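You operate a simulated robot arm through the tools that you are given. There is no shell and no other tool. Be economical: measure what you need, move in short steps, check, and stop when the job is done.

The job below is to be done with a simulated two-armed robot. You get a single attempt, and the scene is never put back.

## Task
Wipe up the spill on the top of the torque bench with the cream rag and put it back.

Only the result counts: the job must be done as asked and must still hold three seconds after the hand-in. Knocking over, shifting, dropping, spilling or breaking anything else fails it.

## Robot
Two 6-joint arms with two-finger parallel grippers on one trunk, on a base that drives. Base frame: it is fixed to the floor where the robot stands at the start and does not move with it; the origin is under the middle of the robot, x ahead of it, y to its left, z up; the surface under the hand at the start is at about z = 850. Units: mm, rad, N and s.
The left shoulder is at the start at [-77, 177, 832], the right one opposite. With the tool pointing down near the work surface each hand reaches from about 100 to 720 mm from the robot's upright axis, wherever it stands, measured 20 degrees to its own side. Payload 1.57 kg a hand.
The tool frame of a hand sits at the grasp point between the pads (the TCP): z along the fingers, y along the line on which they close. The tips reach 30 mm beyond it. The gripper opens to 80 mm. The fingers are 17 mm wide and 12 mm thick; the gripper's body (40 by 82 mm) begins 80 mm behind the TCP.
Orientation is told as [roll, pitch, yaw] about the base's x, y, z axes, in that order, counted from this pose: with the fingers straight down and closing along the base's y, the tool's x points along the base's -x, its y along +y and its z along -z.

## Interface
- The arms move only by the tool nudge_tool. It takes "left_moves", "right_moves" or both (then of equal length, played together; a hand with none holds still); each is one flat list of numbers, 7 for each row, row after row: the turn, a rotation vector about the base's x, y, z in rad, then the shift along the base's x, y, z in mm, then the closure in counts, from 0 (fully open) to 255 (shut). In form: [wx, wy, wz, dx, dy, dz, gripper, wx, wy, wz, dx, dy, dz, gripper, ...]. A call has 1 to 12 rows; each row is the pose to reach, as a shift and turn from the pose commanded when the call began. Each row takes 0.2 s and may step no farther than 50 mm and 0.15 rad from the row before; otherwise, or with a gripper value out of range, the whole call is refused. A pose out of reach is approached as far as the arm can. The call stops where the force on the tool passes 40 N (or 10 N more than at its start, if that is more) or the arm is blocked; 0.2 s more then pass. The fingers move at their own pace (about 72 mm/s each) and stop on an object; they squeeze with about 43 N. The grip force told is the motor's: it shows also when the fingers shut on nothing. Time passes only in rows, and 0.2 s behind the last, so rows that repeat a pose let the fingers close. It gives the time, the measured TCP pose, the force on the tool (base axes), the opening and the grip force at its end, in the units of the frame above (readings bear some noise), with the torque about the TCP (base axes, N m) and any sound that the robot's microphone picked up.
- Cameras (640 x 400 px; columns grow to the right, rows downward): "scene" is now at [34.7, -25, 1555.3]; the picture's right is [-0.33, -0.94, 0.00], its down [-0.68, 0.24, -0.69] and it looks along [0.65, -0.23, -0.72] (base axes); focal length 294 px, centre (320, 200). "left" rides on the left gripper at [72, 7, -122] in its tool frame; the picture's right is [-0.09, 1.00, 0.00], its down [-0.84, -0.08, -0.54] and it looks along [-0.54, -0.05, 0.84] (tool axes); focal length 238 px, centre (320, 200). "right" rides on the right gripper at [72, -7, -122] in its tool frame; the picture's right is [0.09, 1.00, 0.00], its down [-0.84, 0.08, -0.54] and it looks along [-0.54, 0.05, 0.84] (tool axes); focal length 238 px, centre (320, 200). There is no depth. A picture from a camera that has moved, and an enlarged one, comes with that camera's place and axes in the base frame and with its lens.
- get_image(camera): a new picture of that camera. It takes no simulated time.
- raise_lower(by): slides the trunk up (or, below 0, down) by that many mm; the arms and the scene camera ride with it, the base frame stays. It gives what a move gives, with no picture.
- drive_base(legs): drives the robot by 1 to 6 legs, each [ahead, left, turn to the left] in mm, mm and rad, along the robot's own axes; the way and the turn of a leg run together, so that a leg with both is an arc; at most 1500 mm and 3.142 rad a leg. The arms and the cameras ride along, it lands a little off, and it stops where it bumps. It gives what a move gives.
- aim_head(pan, tilt): turns the head with the scene camera to pan (to the left, within 2.496 rad either way) and tilt (down, from -0.506 to 1.204), counted from straight ahead of the robot. It gives what a move gives.
- close_up(camera, box): a new picture of the part [left, top, right, bottom] of that camera's present view, enlarged. It takes no simulated time.
- close_job(): hands the job in; it is judged then, once.

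Go step by step. Nothing tells you exact positions but the pictures and the camera data: compare them with the known pose of the tool, close in by small moves and look again before you grip or let go. The budget is 120 turns and 108 pictures, counting those below and the enlarged ones. Unless the task says otherwise, let go and move clear before handing in, and close with one line.

The tools are called after "Request:" by a JSON object that holds its "op" and its "data". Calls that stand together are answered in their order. nudge_tool: Moves the arms, as the interface text tells. Its arguments: {"type":"object","properties":{"left_moves":{"type":"array","items":{"type":"number"}},"right_moves":{"type":"array","items":{"type":"number"}}},"required":[]} The other tools are called the same way: raise_lower (by) slides the trunk up or down; drive_base (legs) drives the base; aim_head (pan, tilt) turns the head that bears the scene camera; get_image (camera) takes a picture; close_up (camera, box) takes an enlarged picture of a part of a camera's view; close_job () hands the job in.

At the start:

```text
t: 0.0
left_ee_pos: [474.5, -45.2, 1089.7]
left_tcp_rot: [0.0, 0.001, 0.001]
left_ft_force: [0.7, 1.2, -0.6]
left_torque: [-0.01, 0.0, 0.01]
left_width: 79.8
left_grasp_force: 0.1
right_ee_pos: [305.6, -440.8, 1065.4]
right_tcp_rot: [0.001, 0.0, -0.001]
right_ft_force: [-0.5, 0.4, -0.7]
right_torque: [0.0, 0.03, 0.02]
right_width: 80.1
right_grasp_force: 0.0
trunk travel left (down, up): [-275.0, 53.0]
robot x, y, heading: [-4.2, 5.9, 0.001]
head pan, tilt: [-0.342, 0.808]
```

scene: 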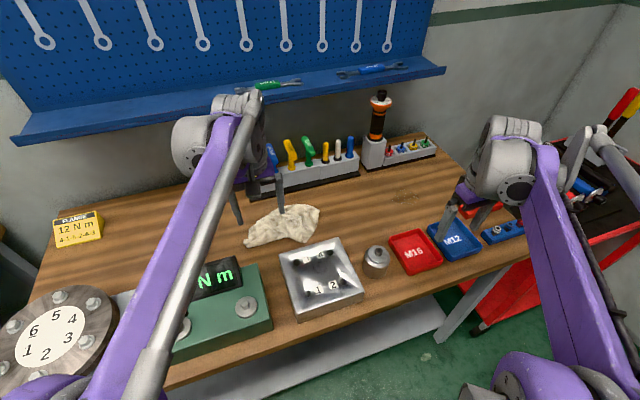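
right: 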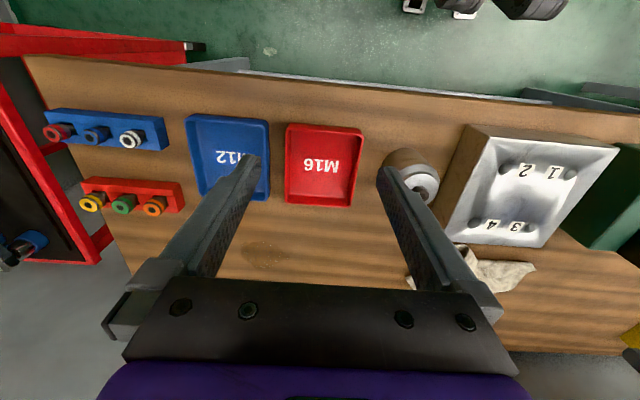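
left: 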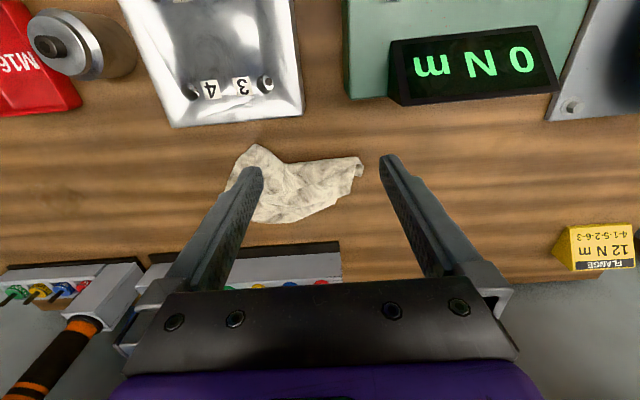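

The cream rag lies near (600, -110). There may be a faint stain near (590, -530) behind the trays, so I'm taking closer looks at both.

Request:
{"op": "close_up", "data": {"camera": "scene", "box": [220, 120, 480, 282]}}

Request:
{"op": "close_up", "data": {"camera": "right", "box": [160, 190, 400, 340]}}

Request:
{"op": "close_up", "data": {"camera": "left", "box": [180, 110, 420, 260]}}

```text
2.46 times, centred on (350, 201) of scene
camera zoom: at [34.7, -25.0, 1555.3], right [-0.33, -0.94, 0.0], down [-0.68, 0.24, -0.69], along [0.65, -0.23, -0.72], focal length 724 px, centre (246, 198)
```

zoom: 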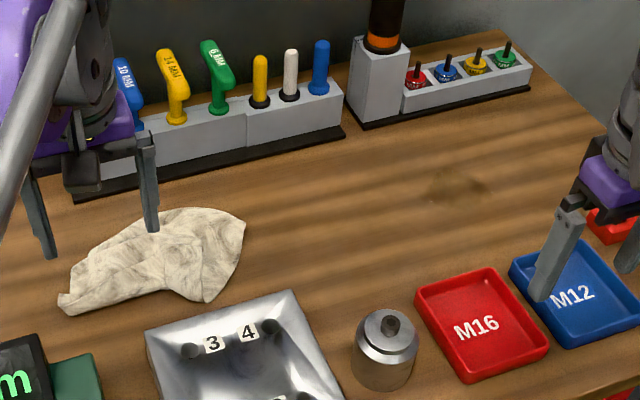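

```text
2.67 times, centred on (280, 265) of right
camera zoom: at [232.9, -447.9, 1186.7], right [-0.09, 1.0, 0.0], down [0.84, 0.08, 0.54], along [0.54, 0.05, -0.84], focal length 636 px, centre (427, 27)
```

zoom: 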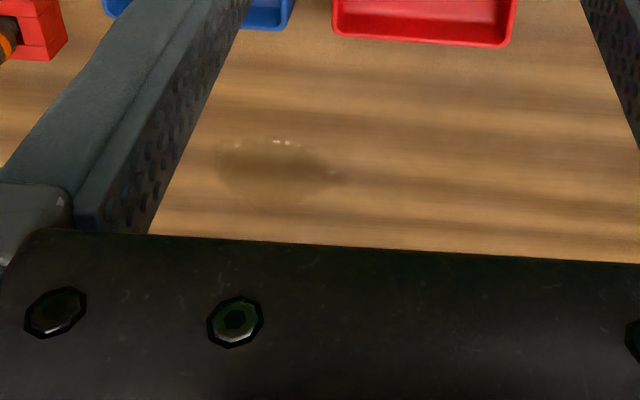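

```text
2.67 times, centred on (300, 185) of left
camera zoom: at [404.1, -39.6, 1210.5], right [0.09, 1.0, 0.0], down [0.84, -0.08, 0.54], along [0.54, -0.05, -0.84], focal length 636 px, centre (373, 240)
```

zoom: 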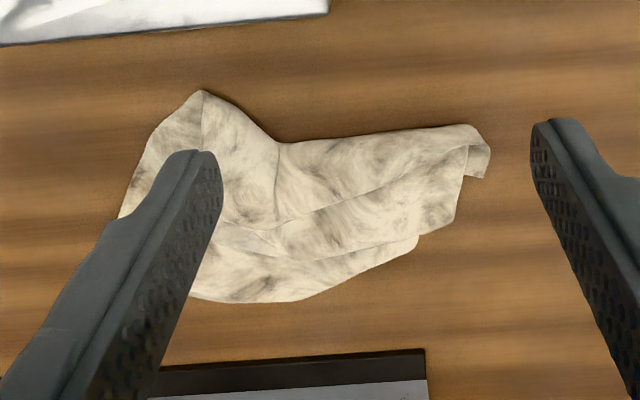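

The spill is a translucent puddle around (587, -528), roughly 70 x 95 mm, and the rag is around (600, -110). I'll move the left hand aside and shift the base right so the right arm can reach both.

Request:
{"op": "nudge_tool", "data": {"left_moves": [0, 0, 0, -30, 40, 20, 0, 0, 0, 0, -60, 80, 40, 0, 0, 0, 0, -80, 120, 50, 0, 0, 0, 0, -100, 160, 50, 0, 0, 0, 0, -120, 200, 50, 0, 0, 0, 0, -140, 240, 50, 0, 0, 0, 0, -150, 280, 50, 0]}}

Request:
{"op": "drive_base", "data": {"legs": [[0, -150, 0]]}}

Request:
{"op": "get_image", "data": {"camera": "scene"}}

Request:
{"op": "get_image", "data": {"camera": "right"}}

```text
refused: row 1 steps farther than a row can; nothing moved
```

```text
t: 2.0
left_ee_pos: [474.9, -199.4, 1088.4]
left_tcp_rot: [0.0, -0.001, 0.001]
left_ft_force: [-0.6, 0.2, 0.2]
left_torque: [0.0, 0.0, -0.01]
left_width: 80.1
left_grasp_force: 0.1
right_ee_pos: [305.2, -593.1, 1064.7]
right_tcp_rot: [-0.001, -0.001, -0.001]
right_ft_force: [-0.5, 0.0, 0.6]
right_torque: [0.0, 0.01, -0.03]
right_width: 79.8
right_grasp_force: 0.1
trunk travel left (down, up): [-275.0, 53.0]
robot x, y, heading: [-3.1, -150.6, 0.0]
head pan, tilt: [-0.342, 0.808]
```

```text
101 pictures are left
camera scene: at [34.7, -176.7, 1555.3], right [-0.34, -0.94, 0.0], down [-0.68, 0.24, -0.69], along [0.65, -0.23, -0.72], focal length 294 px, centre (320, 200)
```

scene: 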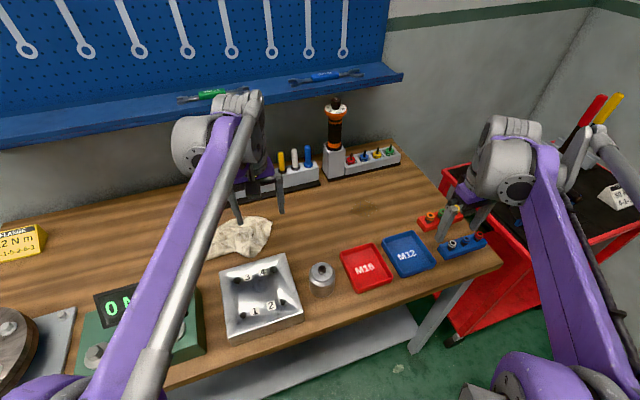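

```text
100 pictures are left
camera right: at [232.6, -599.7, 1186.7], right [-0.09, 1.0, 0.0], down [0.84, 0.08, 0.54], along [0.54, 0.05, -0.84], focal length 238 px, centre (320, 200)
```

right: 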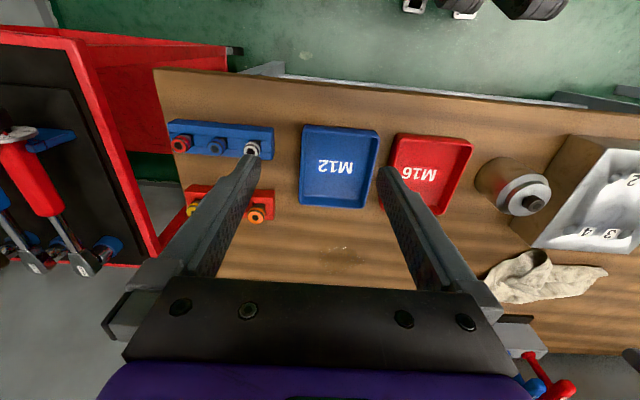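

The drive went well and the left hand did not move, so I'll move it aside in smaller steps. Then the right hand goes over toward the rag, staying high.

Request:
{"op": "nudge_tool", "data": {"left_moves": [0, 0, 0, -25, 35, 15, 0, 0, 0, 0, -50, 70, 30, 0, 0, 0, 0, -75, 105, 45, 0, 0, 0, 0, -95, 145, 45, 0, 0, 0, 0, -115, 185, 45, 0, 0, 0, 0, -130, 225, 45, 0, 0, 0, 0, -140, 265, 45, 0, 0, 0, 0, -140, 305, 45, 0]}}

Request:
{"op": "nudge_tool", "data": {"right_moves": [0, 0, 0, 20, 40, 0, 0, 0, 0, 0, 40, 80, 0, 0, 0, 0, 0, 60, 120, 0, 0, 0, 0, 0, 80, 160, 0, 0, 0, 0, 0, 100, 200, 0, 0, 0, 0, 0, 120, 240, 0, 0, 0, 0, 0, 140, 280, 0, 0, 0, 0, 0, 160, 320, 0, 0, 0, 0, 0, 180, 360, 0, 0, 0, 0, 0, 195, 400, 0, 0, 0, 0, 0, 205, 440, 0, 0, 0, 0, 0, 215, 470, 0, 0]}}

Request:
{"op": "get_image", "data": {"camera": "right"}}

Request:
{"op": "get_image", "data": {"camera": "scene"}}

```text
t: 3.8
left_ee_pos: [335.7, 109.2, 1135.6]
left_tcp_rot: [0.0, -0.001, -0.002]
left_ft_force: [-0.2, 0.8, 0.1]
left_torque: [-0.03, 0.04, 0.01]
left_width: 80.3
left_grasp_force: 0.1
right_ee_pos: [305.2, -591.8, 1065.6]
right_tcp_rot: [0.0, 0.001, 0.001]
right_ft_force: [1.1, 0.5, -0.4]
right_torque: [0.01, 0.02, 0.02]
right_width: 80.3
right_grasp_force: 0.1
trunk travel left (down, up): [-275.0, 53.0]
robot x, y, heading: [2.3, -153.1, 0.002]
head pan, tilt: [-0.342, 0.808]
```

```text
t: 6.4
left_ee_pos: [334.9, 108.9, 1133.3]
left_tcp_rot: [0.0, 0.001, -0.001]
left_ft_force: [0.0, 0.9, -0.2]
left_torque: [-0.03, -0.01, 0.01]
left_width: 79.9
left_grasp_force: 0.1
right_ee_pos: [522.9, -120.6, 1065.3]
right_tcp_rot: [0.0, 0.0, -0.003]
right_ft_force: [-0.4, 0.0, -0.1]
right_torque: [0.0, -0.02, 0.0]
right_width: 80.2
right_grasp_force: 0.1
trunk travel left (down, up): [-275.0, 53.0]
robot x, y, heading: [-0.3, -152.1, -0.003]
head pan, tilt: [-0.342, 0.808]
```

```text
99 pictures are left
camera right: at [450.0, -128.1, 1187.1], right [-0.09, 1.0, 0.0], down [0.84, 0.08, 0.54], along [0.54, 0.05, -0.84], focal length 238 px, centre (320, 200)
```

right: 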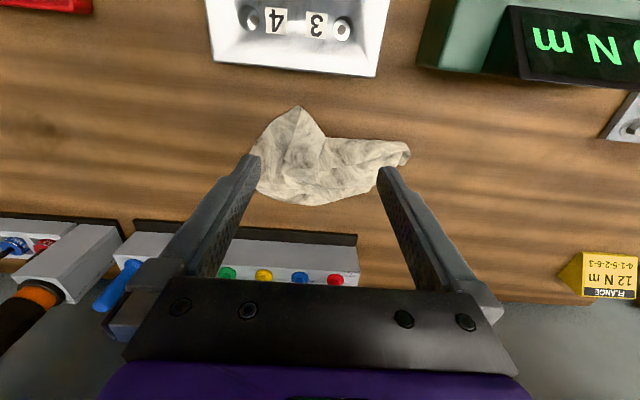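

```text
98 pictures are left
camera scene: at [35.4, -175.8, 1555.3], right [-0.34, -0.94, 0.0], down [-0.68, 0.24, -0.69], along [0.65, -0.23, -0.72], focal length 294 px, centre (320, 200)
```

scene: 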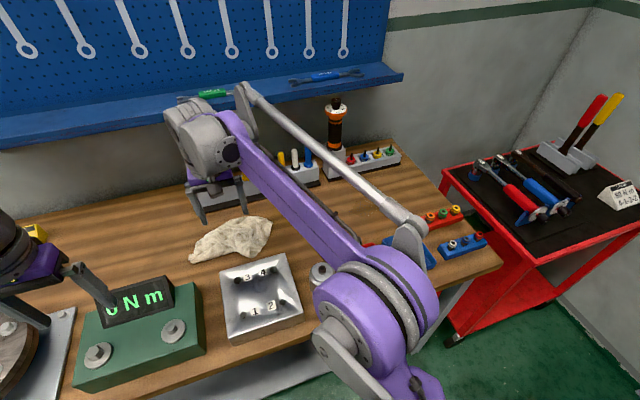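

The right hand hovers short of the rag, which spans about x 520–675 and y -220–18. I want a closer look at its shape before choosing where to pinch.

Request:
{"op": "close_up", "data": {"camera": "right", "box": [230, 90, 430, 215]}}

Request:
{"op": "close_up", "data": {"camera": "scene", "box": [170, 180, 330, 280]}}

```text
3.20 times, centred on (330, 152) of right
camera zoom: at [450.0, -128.1, 1187.1], right [-0.09, 1.0, 0.0], down [0.84, 0.08, 0.54], along [0.54, 0.05, -0.84], focal length 763 px, centre (288, 352)
```

zoom: 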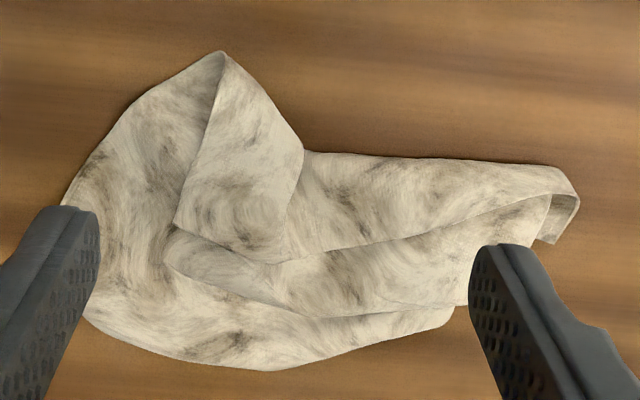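

```text
4.00 times, centred on (250, 230) of scene
camera zoom: at [35.4, -175.8, 1555.3], right [-0.34, -0.94, 0.0], down [-0.68, 0.24, -0.69], along [0.65, -0.23, -0.72], focal length 1177 px, centre (600, 80)
```

zoom: 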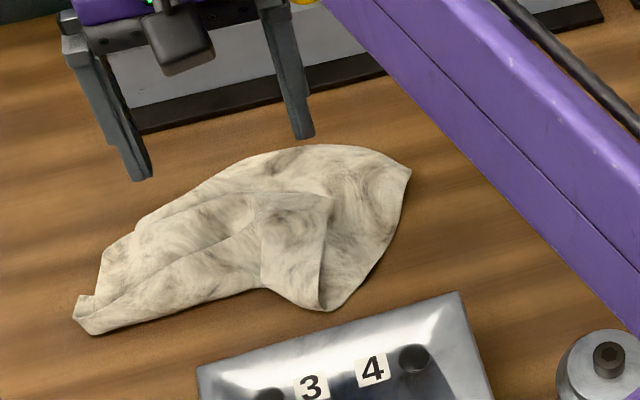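

The rag has a fold ridge running roughly along y, through about (597, -70). I'll turn the right hand about -75° so the fingers close across that ridge.

Request:
{"op": "nudge_tool", "data": {"right_moves": [0, 0, -0.145, 6, 5, 0, 0, 0, 0, -0.29, 12, 10, 0, 0, 0, 0, -0.435, 18, 15, 0, 0, 0, 0, -0.58, 24, 20, 0, 0, 0, 0, -0.725, 30, 25, 0, 0, 0, 0, -0.87, 36, 30, 0, 0, 0, 0, -1.015, 45, 35, 0, 0, 0, 0, -1.16, 55, 40, 0, 0, 0, 0, -1.305, 65, 45, -10, 0, 0, 0, -1.305, 72, 50, -45, 0]}}

Request:
{"op": "get_image", "data": {"camera": "right"}}

Request:
{"op": "close_up", "data": {"camera": "scene", "box": [130, 160, 330, 285]}}

```text
t: 8.6
left_ee_pos: [335.1, 107.2, 1135.2]
left_tcp_rot: [0.001, 0.0, 0.001]
left_ft_force: [-0.2, -0.9, 0.3]
left_torque: [-0.03, 0.03, -0.02]
left_width: 79.9
left_grasp_force: 0.0
right_ee_pos: [592.1, -72.6, 1018.4]
right_tcp_rot: [0.0, -0.001, -1.307]
right_ft_force: [0.9, -0.8, -0.4]
right_torque: [-0.01, 0.03, 0.02]
right_width: 80.1
right_grasp_force: 0.1
trunk travel left (down, up): [-275.0, 53.0]
robot x, y, heading: [-1.5, -149.8, 0.006]
head pan, tilt: [-0.342, 0.808]
```

```text
95 pictures are left
camera right: at [566.2, -5.7, 1139.6], right [0.94, 0.35, 0.0], down [0.29, -0.79, 0.54], along [0.19, -0.51, -0.84], focal length 238 px, centre (320, 200)
```

right: 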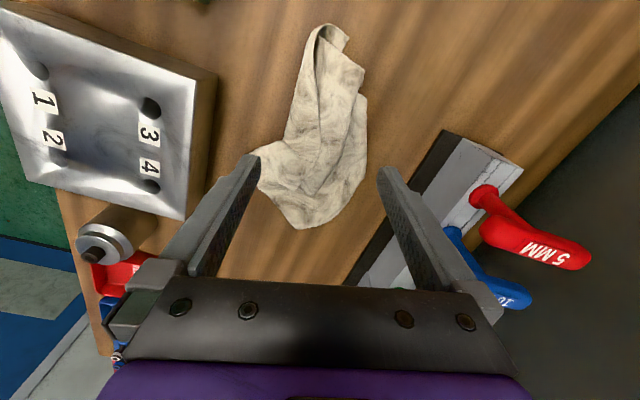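

```text
3.20 times, centred on (230, 222) of scene
camera zoom: at [34.7, -176.6, 1555.3], right [-0.34, -0.94, 0.0], down [-0.68, 0.24, -0.69], along [0.65, -0.23, -0.72], focal length 942 px, centre (608, 128)
```

zoom: 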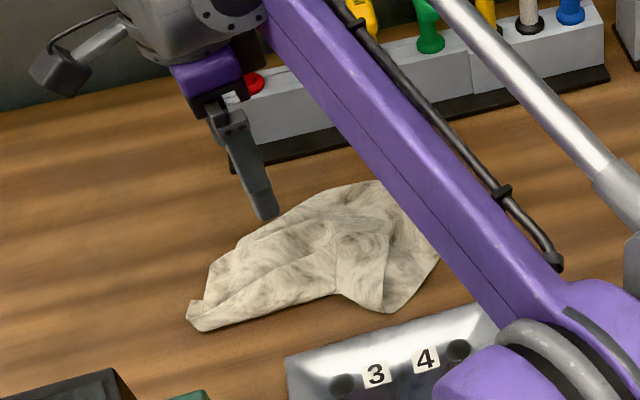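

The fingers now straddle the fold, with the rag slightly to the right of centre in the wrist view. I'll go down partway and check again.

Request:
{"op": "nudge_tool", "data": {"right_moves": [0, 0, 0, 2, 8, -40, 0, 0, 0, 0, 4, 14, -80, 0, 0, 0, 0, 4, 18, -108, 0]}}

Request:
{"op": "get_image", "data": {"camera": "right"}}

Request:
{"op": "close_up", "data": {"camera": "scene", "box": [130, 160, 330, 285]}}

```text
t: 9.4
left_ee_pos: [334.0, 107.5, 1136.0]
left_tcp_rot: [0.001, 0.0, 0.0]
left_ft_force: [0.4, 0.8, -0.3]
left_torque: [-0.01, 0.0, 0.03]
left_width: 79.8
left_grasp_force: 0.0
right_ee_pos: [595.2, -54.2, 909.9]
right_tcp_rot: [0.001, 0.0, -1.306]
right_ft_force: [0.2, 0.0, 0.4]
right_torque: [-0.02, -0.02, 0.03]
right_width: 79.8
right_grasp_force: 0.0
trunk travel left (down, up): [-275.0, 53.0]
robot x, y, heading: [1.4, -151.1, 0.001]
head pan, tilt: [-0.342, 0.808]
```

```text
93 pictures are left
camera right: at [569.1, 13.9, 1031.7], right [0.94, 0.35, 0.0], down [0.29, -0.79, 0.54], along [0.19, -0.51, -0.84], focal length 238 px, centre (320, 200)
```

right: 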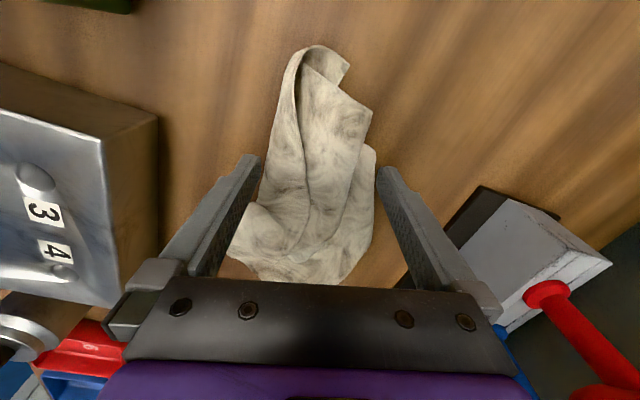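

```text
3.20 times, centred on (230, 222) of scene
camera zoom: at [34.8, -176.4, 1555.3], right [-0.34, -0.94, 0.0], down [-0.68, 0.24, -0.69], along [0.65, -0.23, -0.72], focal length 942 px, centre (608, 128)
```

zoom: 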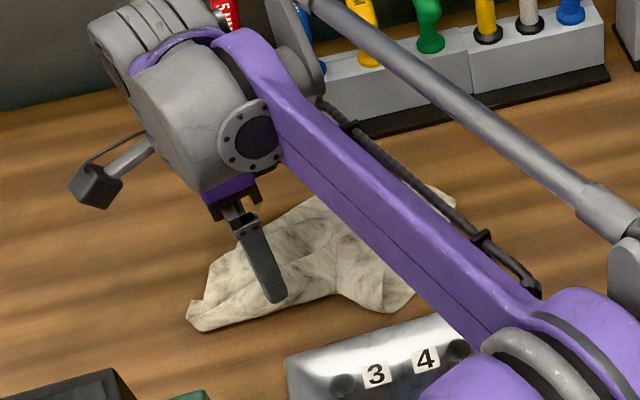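

The rag is centred between the fingers. I'm lowering almost to the bench, watching the force.

Request:
{"op": "nudge_tool", "data": {"right_moves": [0, 0, 0, -2, 8, -10, 0, 0, 0, 0, -2, 8, -18, 0, 0, 0, 0, -2, 8, -24, 0]}}

Request:
{"op": "get_image", "data": {"camera": "right"}}

```text
t: 10.2
left_ee_pos: [334.2, 108.9, 1135.5]
left_tcp_rot: [0.001, -0.001, 0.0]
left_ft_force: [0.6, 1.1, 0.3]
left_torque: [0.01, -0.01, -0.02]
left_width: 79.9
left_grasp_force: 0.2
right_ee_pos: [593.5, -45.7, 887.1]
right_tcp_rot: [0.0, 0.001, -1.307]
right_ft_force: [0.2, 0.0, 0.5]
right_torque: [-0.01, -0.01, 0.0]
right_width: 80.2
right_grasp_force: 0.0
trunk travel left (down, up): [-275.0, 53.0]
robot x, y, heading: [0.4, -150.8, -0.002]
head pan, tilt: [-0.342, 0.808]
```

```text
91 pictures are left
camera right: at [568.1, 20.9, 1009.3], right [0.94, 0.35, 0.0], down [0.29, -0.79, 0.54], along [0.19, -0.51, -0.84], focal length 238 px, centre (320, 200)
```

right: 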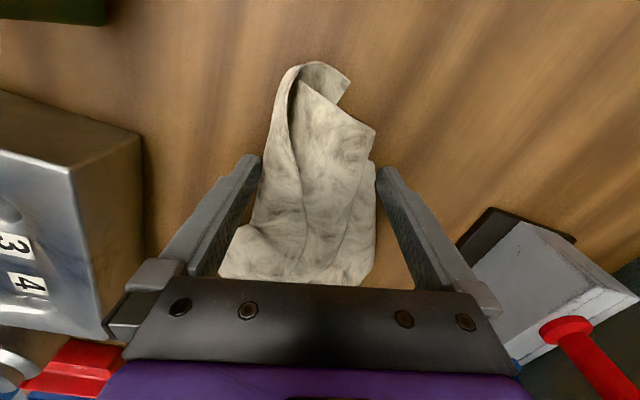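

The tips are at z≈857 with no contact, and the rag sits between them. I'll drop a few mm more and close.

Request:
{"op": "nudge_tool", "data": {"right_moves": [0, 0, 0, 0, 0, -4, 0, 0, 0, 0, 0, 0, -5, 60, 0, 0, 0, 0, 0, -5, 150, 0, 0, 0, 0, 0, -5, 255, 0, 0, 0, 0, 0, -5, 255, 0, 0, 0, 0, 0, -5, 255]}}

Request:
{"op": "get_image", "data": {"camera": "right"}}

```text
t: 11.6
left_ee_pos: [335.3, 106.7, 1135.3]
left_tcp_rot: [0.0, 0.0, 0.0]
left_ft_force: [-0.3, -0.5, 0.0]
left_torque: [-0.01, 0.0, 0.0]
left_width: 79.8
left_grasp_force: 0.1
right_ee_pos: [594.4, -47.3, 884.3]
right_tcp_rot: [0.0, -0.001, -1.305]
right_ft_force: [-0.6, 0.0, 3.4]
right_torque: [0.01, 0.03, -0.02]
right_width: 5.7
right_grasp_force: 25.8
trunk travel left (down, up): [-275.0, 53.0]
robot x, y, heading: [-0.4, -154.2, -0.005]
head pan, tilt: [-0.342, 0.808]
```

```text
90 pictures are left
camera right: at [568.3, 20.6, 1005.3], right [0.94, 0.35, 0.0], down [0.29, -0.79, 0.54], along [0.19, -0.51, -0.84], focal length 238 px, centre (320, 200)
```

right: 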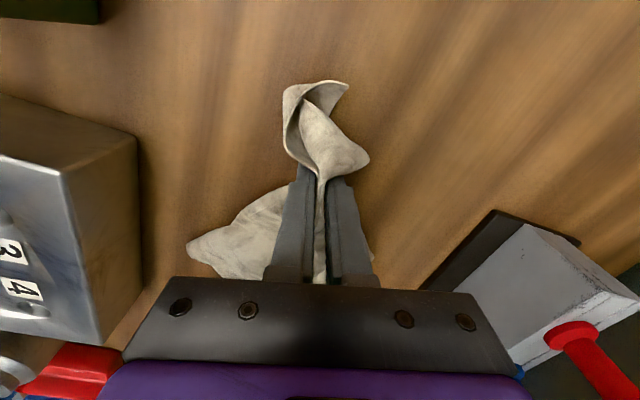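

The rag bunched between the fingers and is held, with a 5.7 mm gap and 26 N grip. I'll lift it straight up and check.

Request:
{"op": "nudge_tool", "data": {"right_moves": [0, 0, 0, 0, 0, 20, 255, 0, 0, 0, 0, 0, 50, 255, 0, 0, 0, 0, 0, 85, 255, 0, 0, 0, 0, 0, 120, 255, 0, 0, 0, 0, 0, 155, 255, 0, 0, 0, 0, 0, 190, 255, 0, 0, 0, 0, 0, 200, 255]}}

Request:
{"op": "get_image", "data": {"camera": "right"}}

Request:
{"op": "get_image", "data": {"camera": "scene"}}

```text
t: 13.2
left_ee_pos: [335.0, 107.1, 1135.4]
left_tcp_rot: [-0.001, -0.001, 0.001]
left_ft_force: [1.8, -0.3, 0.2]
left_torque: [0.02, 0.01, 0.01]
left_width: 80.0
left_grasp_force: 0.1
right_ee_pos: [572.0, -55.5, 1069.3]
right_tcp_rot: [0.002, -0.001, -1.305]
right_ft_force: [-0.6, -0.1, -1.1]
right_torque: [0.02, -0.02, -0.01]
right_width: 5.5
right_grasp_force: 25.4
right hand out of reach, approached as far as the arm can: row 5, 6, 7
trunk travel left (down, up): [-275.0, 53.0]
robot x, y, heading: [-1.1, -150.7, 0.001]
head pan, tilt: [-0.342, 0.808]
```

```text
89 pictures are left
camera right: at [545.5, 11.8, 1191.0], right [0.94, 0.35, 0.0], down [0.29, -0.79, 0.54], along [0.19, -0.51, -0.84], focal length 238 px, centre (320, 200)
```

right: 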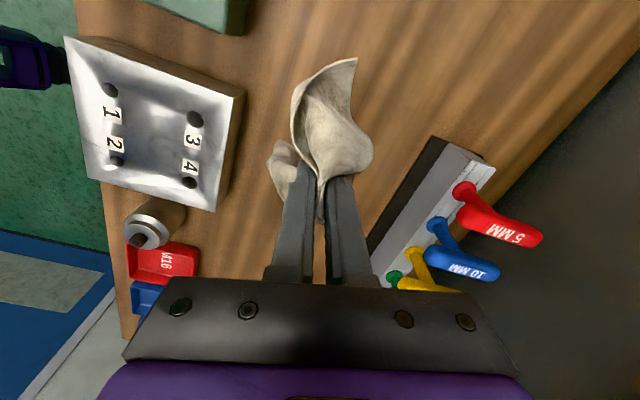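

```text
88 pictures are left
camera scene: at [35.4, -176.3, 1555.3], right [-0.34, -0.94, 0.0], down [-0.68, 0.24, -0.69], along [0.65, -0.23, -0.72], focal length 294 px, centre (320, 200)
```

scene: 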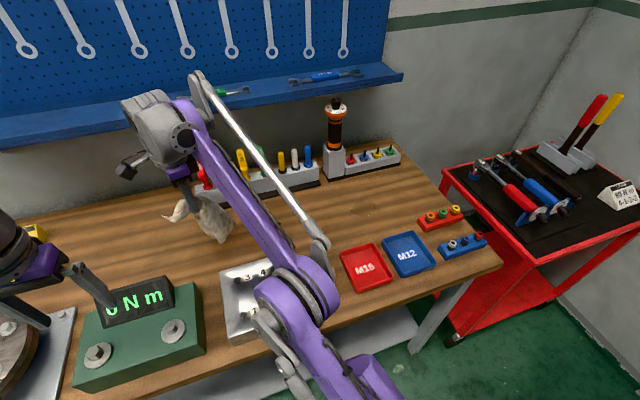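

The rag is held and hangs clear of the bench. The lift hit the reach limit, so I'll pull in and down slightly while carrying it right toward the spill.

Request:
{"op": "nudge_tool", "data": {"right_moves": [0, 0, 0, -25, -30, -15, 255, 0, 0, 0, -35, -70, -25, 255, 0, 0, 0, -40, -110, -25, 255, 0, 0, 0, -40, -150, -25, 255, 0, 0, 0, -40, -190, -25, 255, 0, 0, 0, -40, -230, -25, 255, 0, 0, 0, -40, -270, -25, 255, 0, 0, 0, -40, -310, -25, 255, 0, 0, 0, -40, -350, -25, 255, 0, 0, 0, -40, -380, -25, 255]}}

Request:
{"op": "get_image", "data": {"camera": "scene"}}

Request:
{"op": "get_image", "data": {"camera": "right"}}

```text
t: 15.4
left_ee_pos: [335.3, 107.4, 1135.6]
left_tcp_rot: [0.0, 0.0, 0.0]
left_ft_force: [0.7, -0.7, 0.0]
left_torque: [0.01, 0.01, 0.01]
left_width: 80.1
left_grasp_force: 0.0
right_ee_pos: [532.1, -435.6, 1046.2]
right_tcp_rot: [-0.001, 0.0, -1.305]
right_ft_force: [-0.6, 0.6, -0.3]
right_torque: [0.0, -0.01, 0.02]
right_width: 5.5
right_grasp_force: 25.4
trunk travel left (down, up): [-275.0, 53.0]
robot x, y, heading: [-2.4, -154.2, 0.002]
head pan, tilt: [-0.342, 0.808]
```

```text
87 pictures are left
camera scene: at [34.8, -177.2, 1555.3], right [-0.34, -0.94, 0.0], down [-0.68, 0.24, -0.69], along [0.65, -0.23, -0.72], focal length 294 px, centre (320, 200)
```

scene: 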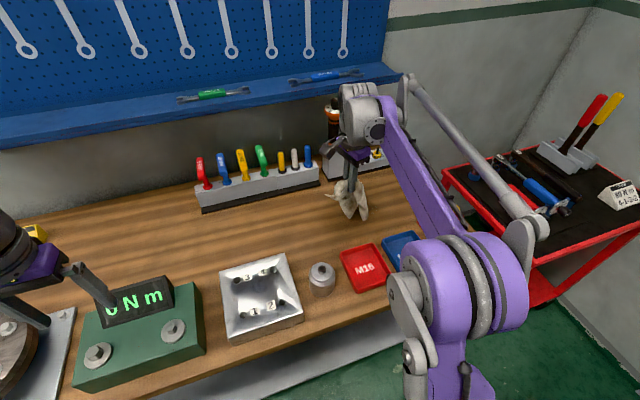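

```text
86 pictures are left
camera right: at [505.6, -368.9, 1168.0], right [0.94, 0.35, 0.0], down [0.29, -0.79, 0.54], along [0.19, -0.51, -0.84], focal length 238 px, centre (320, 200)
```

right: 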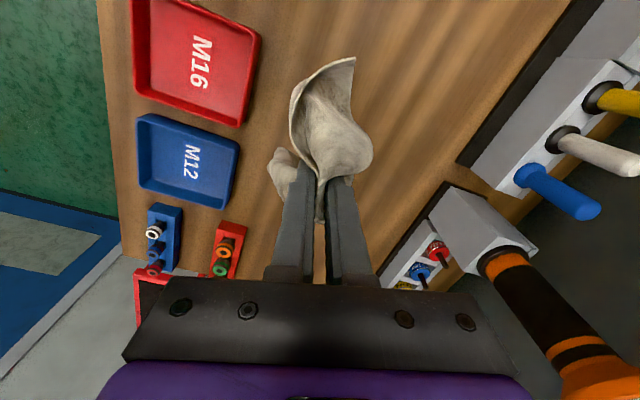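

The rag is held, and the spill area by the trays and rack is clear. The screwdriver stand is at x≈780. I'll move above the spill at about (587, -500) and start lowering.

Request:
{"op": "nudge_tool", "data": {"right_moves": [0, 0, 0, 20, -25, -10, 255, 0, 0, 0, 40, -50, -30, 255, 0, 0, 0, 53, -70, -60, 255, 0, 0, 0, 53, -70, -90, 255]}}

Request:
{"op": "get_image", "data": {"camera": "right"}}

Request:
{"op": "close_up", "data": {"camera": "scene", "box": [280, 120, 480, 245]}}

```text
t: 16.4
left_ee_pos: [334.0, 107.3, 1135.3]
left_tcp_rot: [0.0, 0.0, -0.001]
left_ft_force: [-0.2, 0.3, 0.6]
left_torque: [0.02, 0.0, 0.01]
left_width: 80.1
left_grasp_force: 0.0
right_ee_pos: [583.8, -506.5, 952.9]
right_tcp_rot: [-0.001, 0.0, -1.305]
right_ft_force: [-0.2, 1.1, 0.4]
right_torque: [-0.01, -0.05, 0.01]
right_width: 5.7
right_grasp_force: 26.0
trunk travel left (down, up): [-275.0, 53.0]
robot x, y, heading: [-0.5, -152.3, 0.003]
head pan, tilt: [-0.342, 0.808]
```

```text
85 pictures are left
camera right: at [558.5, -438.9, 1075.6], right [0.94, 0.35, 0.0], down [0.29, -0.79, 0.54], along [0.19, -0.51, -0.84], focal length 238 px, centre (320, 200)
```

right: 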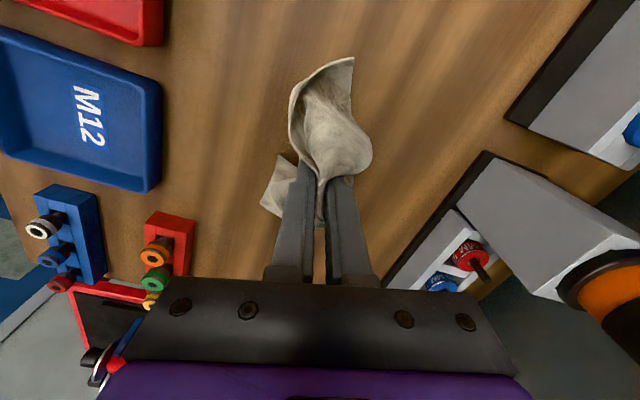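

```text
3.20 times, centred on (380, 182) of scene
camera zoom: at [34.7, -176.5, 1555.3], right [-0.34, -0.94, 0.0], down [-0.68, 0.24, -0.69], along [0.65, -0.23, -0.72], focal length 942 px, centre (128, 256)
```

zoom: 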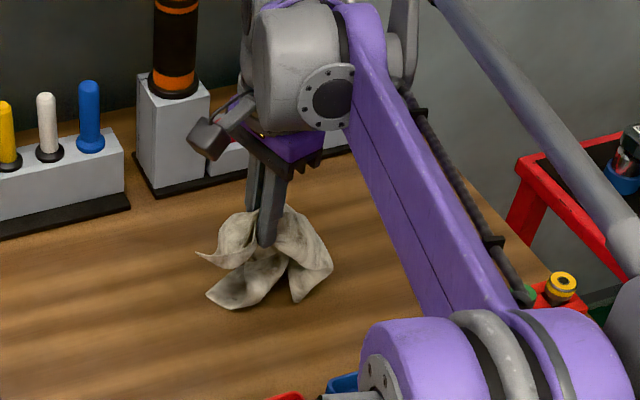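

The rag hangs around the fingertips just above the spill, with clear space around it. I'll lower it gently onto the bench.

Request:
{"op": "nudge_tool", "data": {"right_moves": [0, 0, 0, 2, 0, -20, 255, 0, 0, 0, 2, 0, -40, 255, 0, 0, 0, 2, 0, -55, 255, 0, 0, 0, 2, 0, -66, 255]}}

Request:
{"op": "close_up", "data": {"camera": "scene", "box": [280, 120, 480, 245]}}

Request:
{"op": "get_image", "data": {"camera": "right"}}

```text
t: 17.4
left_ee_pos: [333.3, 108.3, 1135.2]
left_tcp_rot: [0.001, 0.0, 0.0]
left_ft_force: [0.4, -0.6, -0.8]
left_torque: [0.02, -0.02, -0.02]
left_width: 79.8
left_grasp_force: 0.1
right_ee_pos: [585.8, -506.7, 888.7]
right_tcp_rot: [0.0, 0.0, -1.306]
right_ft_force: [-0.5, 0.8, 2.2]
right_torque: [-0.01, 0.02, -0.01]
right_width: 5.4
right_grasp_force: 25.5
trunk travel left (down, up): [-275.0, 53.0]
robot x, y, heading: [-0.4, -151.6, -0.003]
head pan, tilt: [-0.342, 0.808]
```

```text
3.20 times, centred on (380, 182) of scene
camera zoom: at [34.5, -176.4, 1555.4], right [-0.34, -0.94, 0.0], down [-0.68, 0.24, -0.69], along [0.65, -0.23, -0.72], focal length 942 px, centre (128, 256)
```

zoom: 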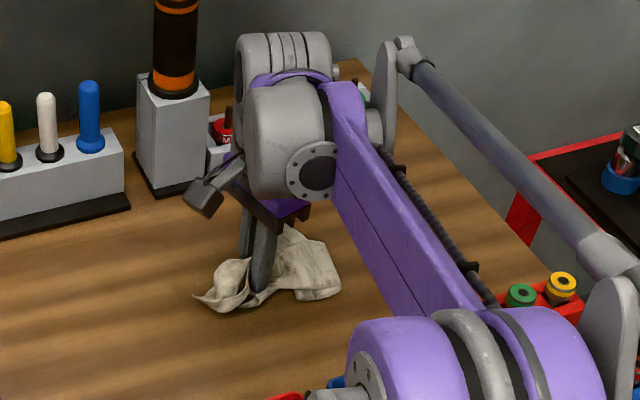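

```text
82 pictures are left
camera right: at [560.5, -439.1, 1011.1], right [0.94, 0.35, 0.0], down [0.29, -0.79, 0.54], along [0.19, -0.51, -0.84], focal length 238 px, centre (320, 200)
```

right: 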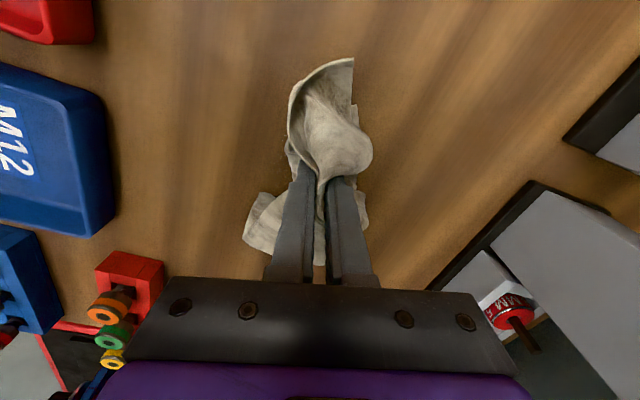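

The rag touches the spill with about 2 N. I'll press a few mm more and sweep back and forth over the front half.

Request:
{"op": "nudge_tool", "data": {"right_moves": [0, 0, 0, 0, -25, -4, 255, 0, 0, 0, 0, -55, -6, 255, 0, 0, 0, 0, -80, -6, 255, 0, 0, 0, -20, -80, -6, 255, 0, 0, 0, -20, -45, -6, 255, 0, 0, 0, -20, -10, -6, 255, 0, 0, 0, -20, 25, -6, 255, 0, 0, 0, -20, 45, -6, 255, 0, 0, 0, -40, 45, -6, 255, 0, 0, 0, -40, 10, -6, 255, 0, 0, 0, -40, -30, -6, 255, 0, 0, 0, -40, -70, -6, 255]}}

Request:
{"op": "close_up", "data": {"camera": "scene", "box": [280, 120, 480, 245]}}

Request:
{"op": "get_image", "data": {"camera": "right"}}

```text
t: 20.0
left_ee_pos: [334.5, 107.3, 1135.2]
left_tcp_rot: [-0.001, -0.003, 0.001]
left_ft_force: [0.0, 0.4, 0.3]
left_torque: [0.02, 0.0, 0.01]
left_width: 79.9
left_grasp_force: 0.0
right_ee_pos: [547.0, -576.1, 882.5]
right_tcp_rot: [-0.002, 0.001, -1.304]
right_ft_force: [0.4, 3.1, 8.5]
right_torque: [0.11, 0.0, -0.01]
right_width: 5.8
right_grasp_force: 25.9
trunk travel left (down, up): [-275.0, 53.0]
robot x, y, heading: [-0.4, -149.1, -0.003]
head pan, tilt: [-0.342, 0.808]
```

```text
3.20 times, centred on (380, 182) of scene
camera zoom: at [33.7, -176.5, 1555.3], right [-0.34, -0.94, 0.0], down [-0.68, 0.24, -0.69], along [0.65, -0.23, -0.72], focal length 942 px, centre (128, 256)
```

zoom: 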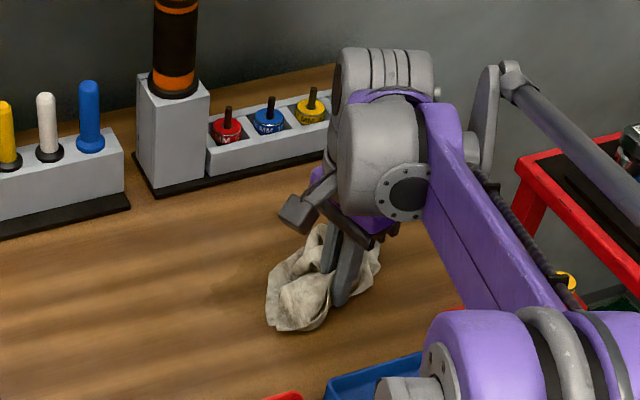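

```text
80 pictures are left
camera right: at [520.5, -508.8, 1005.2], right [0.94, 0.35, 0.0], down [0.29, -0.79, 0.54], along [0.19, -0.51, -0.84], focal length 238 px, centre (320, 200)
```

right: 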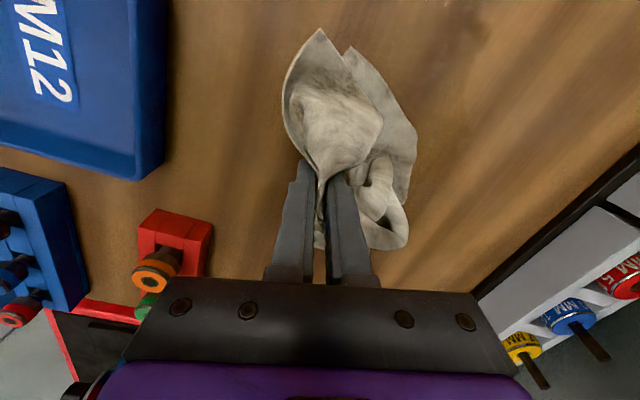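

Part of the spill remains around (605, -500). Now I'll sweep the back half.

Request:
{"op": "nudge_tool", "data": {"right_moves": [0, 0, 0, 30, 0, 0, 255, 0, 0, 0, 55, 0, 0, 255, 0, 0, 0, 55, 35, 0, 255, 0, 0, 0, 55, 70, 0, 255, 0, 0, 0, 55, 105, 0, 255, 0, 0, 0, 55, 125, 0, 255, 0, 0, 0, 75, 125, 0, 255, 0, 0, 0, 75, 90, 0, 255, 0, 0, 0, 75, 55, 0, 255, 0, 0, 0, 75, 20, 0, 255, 0, 0, 0, 75, -15, 0, 255, 0, 0, 0, 90, -15, 0, 255]}}

Request:
{"op": "close_up", "data": {"camera": "scene", "box": [280, 120, 480, 245]}}

Request:
{"op": "get_image", "data": {"camera": "right"}}

```text
t: 22.6
left_ee_pos: [335.8, 108.2, 1134.6]
left_tcp_rot: [0.0, 0.0, 0.001]
left_ft_force: [-0.3, -0.1, -0.1]
left_torque: [0.05, 0.03, 0.0]
left_width: 80.3
left_grasp_force: 0.1
right_ee_pos: [638.1, -591.5, 884.4]
right_tcp_rot: [0.0, 0.001, -1.306]
right_ft_force: [-0.9, -0.1, 4.0]
right_torque: [-0.05, 0.04, -0.01]
right_width: 5.7
right_grasp_force: 25.4
trunk travel left (down, up): [-275.0, 53.0]
robot x, y, heading: [-1.1, -152.3, 0.002]
head pan, tilt: [-0.342, 0.808]
```

```text
3.20 times, centred on (380, 182) of scene
camera zoom: at [34.7, -176.1, 1555.3], right [-0.34, -0.94, 0.0], down [-0.68, 0.24, -0.69], along [0.65, -0.23, -0.72], focal length 942 px, centre (128, 256)
```

zoom: 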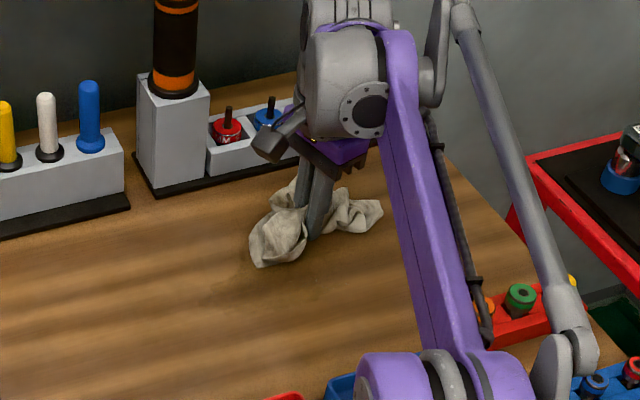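

```text
78 pictures are left
camera right: at [611.2, -525.4, 1005.6], right [0.94, 0.35, 0.0], down [0.29, -0.79, 0.54], along [0.19, -0.51, -0.84], focal length 238 px, centre (320, 200)
```

right: 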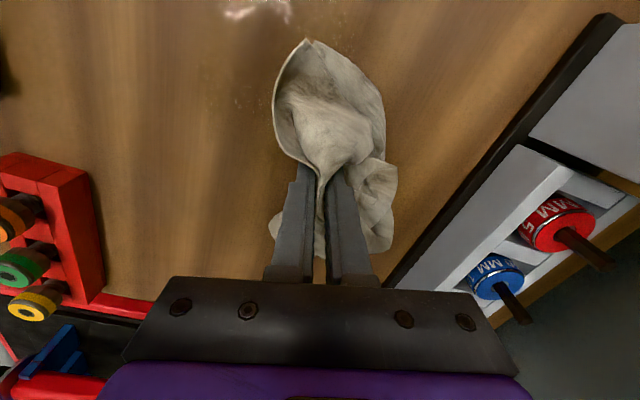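

Part of the patch may remain near (575, -520), shown by a glint. I'll lift and step aside to inspect.

Request:
{"op": "nudge_tool", "data": {"right_moves": [0, 0, 0, 0, 0, 40, 255, 0, 0, 0, -10, 20, 85, 255, 0, 0, 0, -25, 55, 115, 255, 0, 0, 0, -40, 95, 125, 255, 0, 0, 0, -55, 135, 130, 255, 0, 0, 0, -70, 180, 135, 255, 0, 0, 0, -80, 225, 140, 255]}}

Request:
{"op": "close_up", "data": {"camera": "scene", "box": [320, 140, 480, 240]}}

Request:
{"op": "get_image", "data": {"camera": "right"}}

```text
refused: row 2 steps farther than a row can; nothing moved
```

```text
4.00 times, centred on (400, 190) of scene
camera zoom: at [34.7, -176.1, 1555.3], right [-0.34, -0.94, 0.0], down [-0.68, 0.24, -0.69], along [0.65, -0.23, -0.72], focal length 1177 px, centre (0, 240)
```

zoom: 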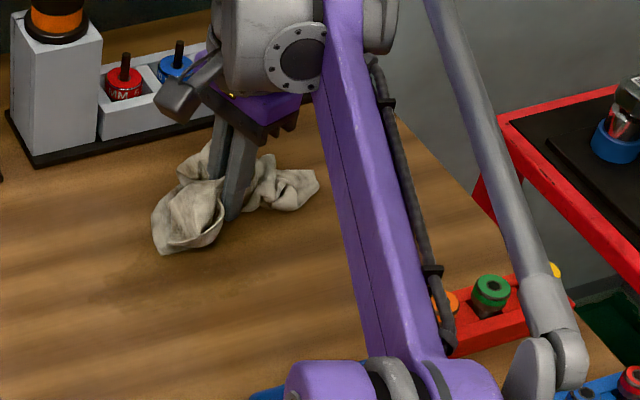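

```text
76 pictures are left
camera right: at [611.2, -525.4, 1005.6], right [0.94, 0.35, 0.0], down [0.29, -0.79, 0.54], along [0.19, -0.51, -0.84], focal length 238 px, centre (320, 200)
```

right: 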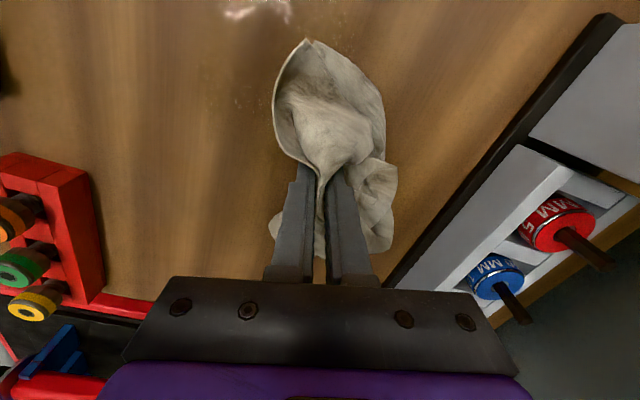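

A dark patch still shows around (590, -485). I'll lift with smaller steps and inspect it properly.

Request:
{"op": "nudge_tool", "data": {"right_moves": [0, 0, 0, 0, 0, 40, 255, 0, 0, 0, -10, 15, 80, 255, 0, 0, 0, -25, 45, 110, 255, 0, 0, 0, -40, 80, 125, 255, 0, 0, 0, -55, 120, 130, 255, 0, 0, 0, -70, 160, 135, 255, 0, 0, 0, -80, 200, 140, 255, 0, 0, 0, -90, 240, 145, 255]}}

Request:
{"op": "close_up", "data": {"camera": "scene", "box": [320, 140, 480, 240]}}

Request:
{"op": "get_image", "data": {"camera": "right"}}

```text
t: 24.4
left_ee_pos: [333.6, 108.4, 1135.6]
left_tcp_rot: [-0.001, -0.001, 0.0]
left_ft_force: [0.6, -0.8, -0.3]
left_torque: [0.01, -0.01, 0.0]
left_width: 79.9
left_grasp_force: 0.0
right_ee_pos: [547.0, -350.2, 1027.7]
right_tcp_rot: [0.0, -0.003, -1.309]
right_ft_force: [-1.0, 0.4, -1.6]
right_torque: [-0.02, -0.02, 0.0]
right_width: 5.7
right_grasp_force: 25.9
trunk travel left (down, up): [-275.0, 53.0]
robot x, y, heading: [1.2, -151.4, 0.007]
head pan, tilt: [-0.342, 0.808]
```

```text
4.00 times, centred on (400, 190) of scene
camera zoom: at [34.3, -175.6, 1555.3], right [-0.34, -0.94, 0.0], down [-0.68, 0.24, -0.69], along [0.65, -0.23, -0.72], focal length 1177 px, centre (0, 240)
```

zoom: 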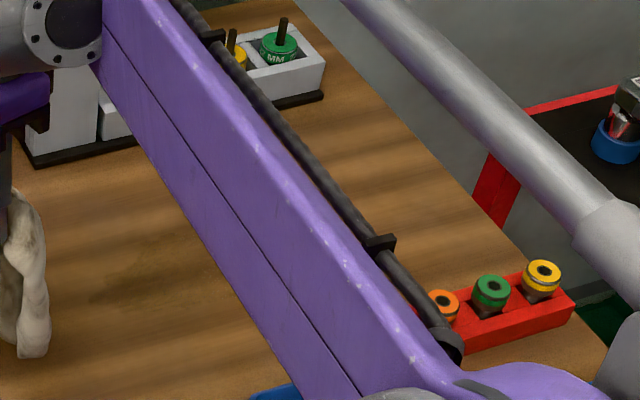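

```text
74 pictures are left
camera right: at [520.6, -282.8, 1149.5], right [0.94, 0.35, 0.0], down [0.29, -0.79, 0.54], along [0.19, -0.51, -0.84], focal length 238 px, centre (320, 200)
```

right: 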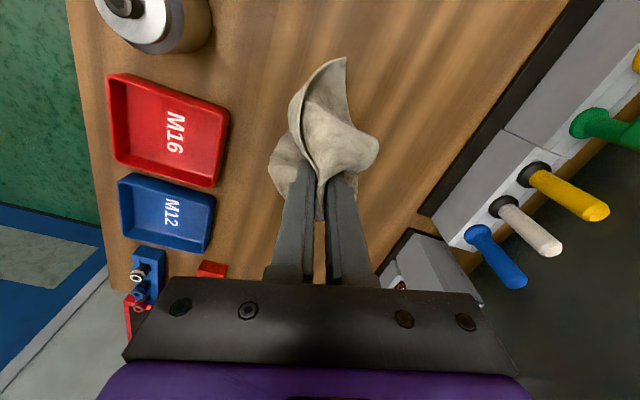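

Some stain still shows, but the arm hides part of it. I'll move the hand further left for a clear view.

Request:
{"op": "nudge_tool", "data": {"right_moves": [0, 0, 0, -10, 40, 0, 255, 0, 0, 0, -15, 80, 0, 255, 0, 0, 0, -15, 120, 0, 255, 0, 0, 0, -15, 160, 0, 255, 0, 0, 0, -15, 200, 0, 255]}}

Request:
{"op": "close_up", "data": {"camera": "scene", "box": [310, 145, 470, 245]}}

Request:
{"op": "get_image", "data": {"camera": "scene"}}

```text
t: 25.6
left_ee_pos: [335.1, 108.0, 1135.0]
left_tcp_rot: [-0.001, 0.0, -0.001]
left_ft_force: [-0.8, 0.6, 0.3]
left_torque: [0.0, 0.01, 0.0]
left_width: 80.2
left_grasp_force: 0.0
right_ee_pos: [532.4, -150.5, 1028.7]
right_tcp_rot: [0.002, 0.001, -1.305]
right_ft_force: [0.2, 0.3, 0.1]
right_torque: [0.01, -0.01, -0.02]
right_width: 5.9
right_grasp_force: 25.5
trunk travel left (down, up): [-275.0, 53.0]
robot x, y, heading: [1.1, -153.6, -0.002]
head pan, tilt: [-0.342, 0.808]
```

```text
4.00 times, centred on (390, 195) of scene
camera zoom: at [34.9, -175.5, 1555.3], right [-0.34, -0.94, 0.0], down [-0.68, 0.24, -0.69], along [0.65, -0.23, -0.72], focal length 1177 px, centre (40, 220)
```

zoom: 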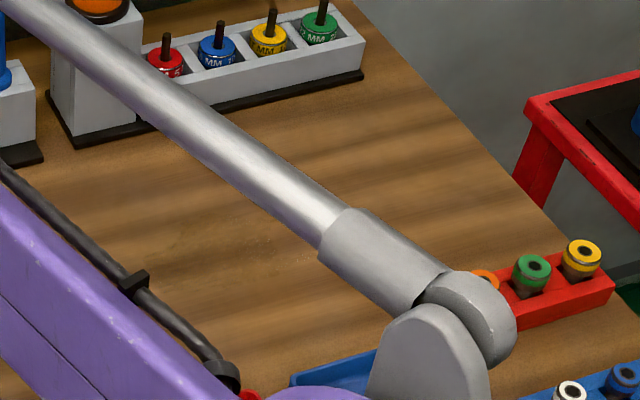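

```text
72 pictures are left
camera scene: at [34.9, -175.5, 1555.3], right [-0.34, -0.94, 0.0], down [-0.68, 0.24, -0.69], along [0.65, -0.23, -0.72], focal length 294 px, centre (320, 200)
```

scene: 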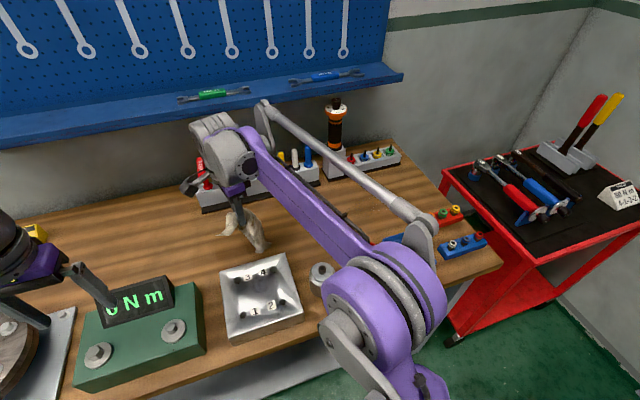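

Request:
{"op": "close_up", "data": {"camera": "scene", "box": [325, 170, 405, 220]}}

```text
8.00 times, centred on (365, 195) of scene
camera zoom: at [34.9, -175.5, 1555.3], right [-0.34, -0.94, 0.0], down [-0.68, 0.24, -0.69], along [0.65, -0.23, -0.72], focal length 2354 px, centre (-40, 240)
```

zoom: 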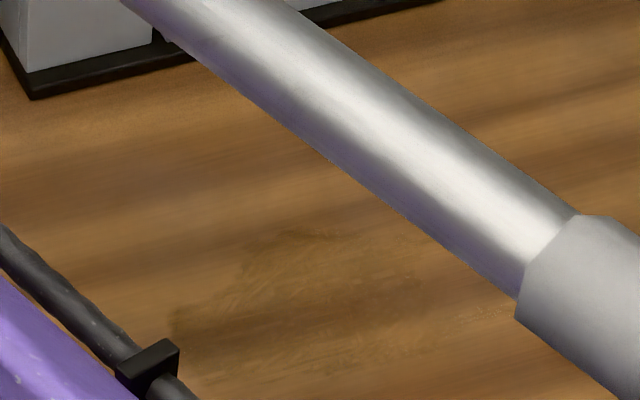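

A fainter residue remains, roughly x 555–630, y -465 to -597, so the wiping works but needs more passes. I'll return and wipe more densely with more pressure.

Request:
{"op": "nudge_tool", "data": {"right_moves": [0, 0, 0, 5, -45, 0, 255, 0, 0, 0, 10, -90, 0, 255, 0, 0, 0, 10, -135, 0, 255, 0, 0, 0, 10, -180, 0, 255, 0, 0, 0, 10, -225, 0, 255, 0, 0, 0, 15, -270, 0, 255, 0, 0, 0, 15, -300, -30, 255, 0, 0, 0, 15, -310, -70, 255, 0, 0, 0, 15, -310, -110, 255, 0, 0, 0, 15, -310, -140, 255, 0, 0, 0, 15, -310, -146, 255]}}

Request:
{"op": "nudge_tool", "data": {"right_moves": [0, 0, 0, 0, -35, -3, 255, 0, 0, 0, 0, -70, -4, 255, 0, 0, 0, 0, -105, -4, 255, 0, 0, 0, 0, -140, -4, 255, 0, 0, 0, 13, -140, -4, 255, 0, 0, 0, 13, -105, -4, 255, 0, 0, 0, 13, -70, -4, 255, 0, 0, 0, 13, -35, -4, 255, 0, 0, 0, 13, 0, -4, 255, 0, 0, 0, 26, 0, -4, 255, 0, 0, 0, 26, -35, -4, 255, 0, 0, 0, 26, -70, -4, 255]}}

```text
t: 28.0
left_ee_pos: [333.5, 107.8, 1134.6]
left_tcp_rot: [-0.002, -0.001, 0.001]
left_ft_force: [-0.2, -0.4, -0.5]
left_torque: [-0.02, 0.03, 0.01]
left_width: 80.1
left_grasp_force: 0.2
right_ee_pos: [543.5, -460.3, 883.8]
right_tcp_rot: [-0.001, -0.001, -1.305]
right_ft_force: [-0.5, -0.4, 7.3]
right_torque: [-0.02, -0.03, 0.0]
right_width: 6.0
right_grasp_force: 25.8
trunk travel left (down, up): [-275.0, 53.0]
robot x, y, heading: [1.5, -153.8, 0.0]
head pan, tilt: [-0.342, 0.808]
```

```text
t: 28.8
left_ee_pos: [332.0, 109.6, 1135.3]
left_tcp_rot: [0.0, -0.002, 0.0]
left_ft_force: [-0.9, -1.1, 0.0]
left_torque: [0.01, 0.0, -0.01]
left_width: 80.2
left_grasp_force: 0.1
right_ee_pos: [546.7, -554.4, 882.1]
right_tcp_rot: [0.001, 0.001, -1.301]
right_ft_force: [-3.1, 6.4, 30.5]
right_torque: [0.05, 0.01, 0.03]
right_width: 5.6
right_grasp_force: 25.4
trunk travel left (down, up): [-275.0, 53.0]
robot x, y, heading: [-0.6, -153.2, 0.005]
head pan, tilt: [-0.342, 0.808]
stopped in row 3 (right hand): the force on the tool passed its limit at 42 N (the readings are from after the stop); the commanded pose is now the measured one
```

That pressed too hard (42 N stop). I'll ease up 2 mm and continue the sweeps from here.

Request:
{"op": "nudge_tool", "data": {"right_moves": [0, 0, 0, 0, -10, 2, 255, 0, 0, 0, 0, -40, 2, 255, 0, 0, 0, 13, -40, 2, 255, 0, 0, 0, 13, -5, 2, 255, 0, 0, 0, 13, 30, 2, 255, 0, 0, 0, 13, 65, 2, 255, 0, 0, 0, 13, 95, 2, 255, 0, 0, 0, 26, 95, 2, 255, 0, 0, 0, 26, 60, 2, 255, 0, 0, 0, 26, 25, 2, 255, 0, 0, 0, 26, -10, 2, 255, 0, 0, 0, 26, -45, 2, 255]}}

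Request:
{"op": "get_image", "data": {"camera": "right"}}

```text
t: 31.4
left_ee_pos: [332.9, 109.9, 1134.4]
left_tcp_rot: [-0.001, -0.002, 0.0]
left_ft_force: [0.2, 0.3, -0.1]
left_torque: [-0.01, -0.03, -0.02]
left_width: 80.0
left_grasp_force: 0.1
right_ee_pos: [572.0, -600.1, 882.3]
right_tcp_rot: [0.001, 0.003, -1.303]
right_ft_force: [-0.4, 6.9, 17.4]
right_torque: [0.2, -0.02, 0.01]
right_width: 5.8
right_grasp_force: 26.0
trunk travel left (down, up): [-275.0, 53.0]
robot x, y, heading: [2.2, -150.8, -0.001]
head pan, tilt: [-0.342, 0.808]
```

```text
70 pictures are left
camera right: at [546.3, -533.1, 1005.1], right [0.94, 0.35, 0.0], down [0.3, -0.79, 0.54], along [0.19, -0.51, -0.84], focal length 238 px, centre (320, 200)
```

right: 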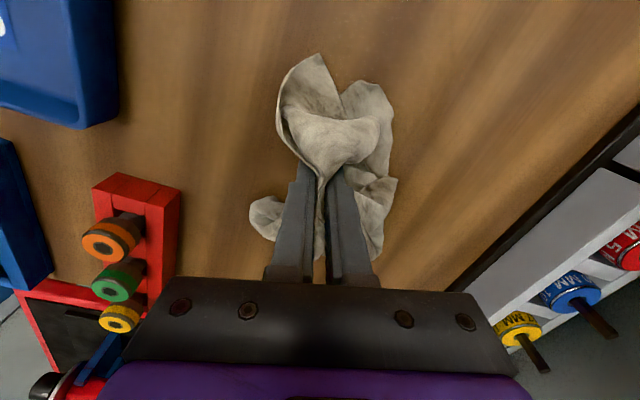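

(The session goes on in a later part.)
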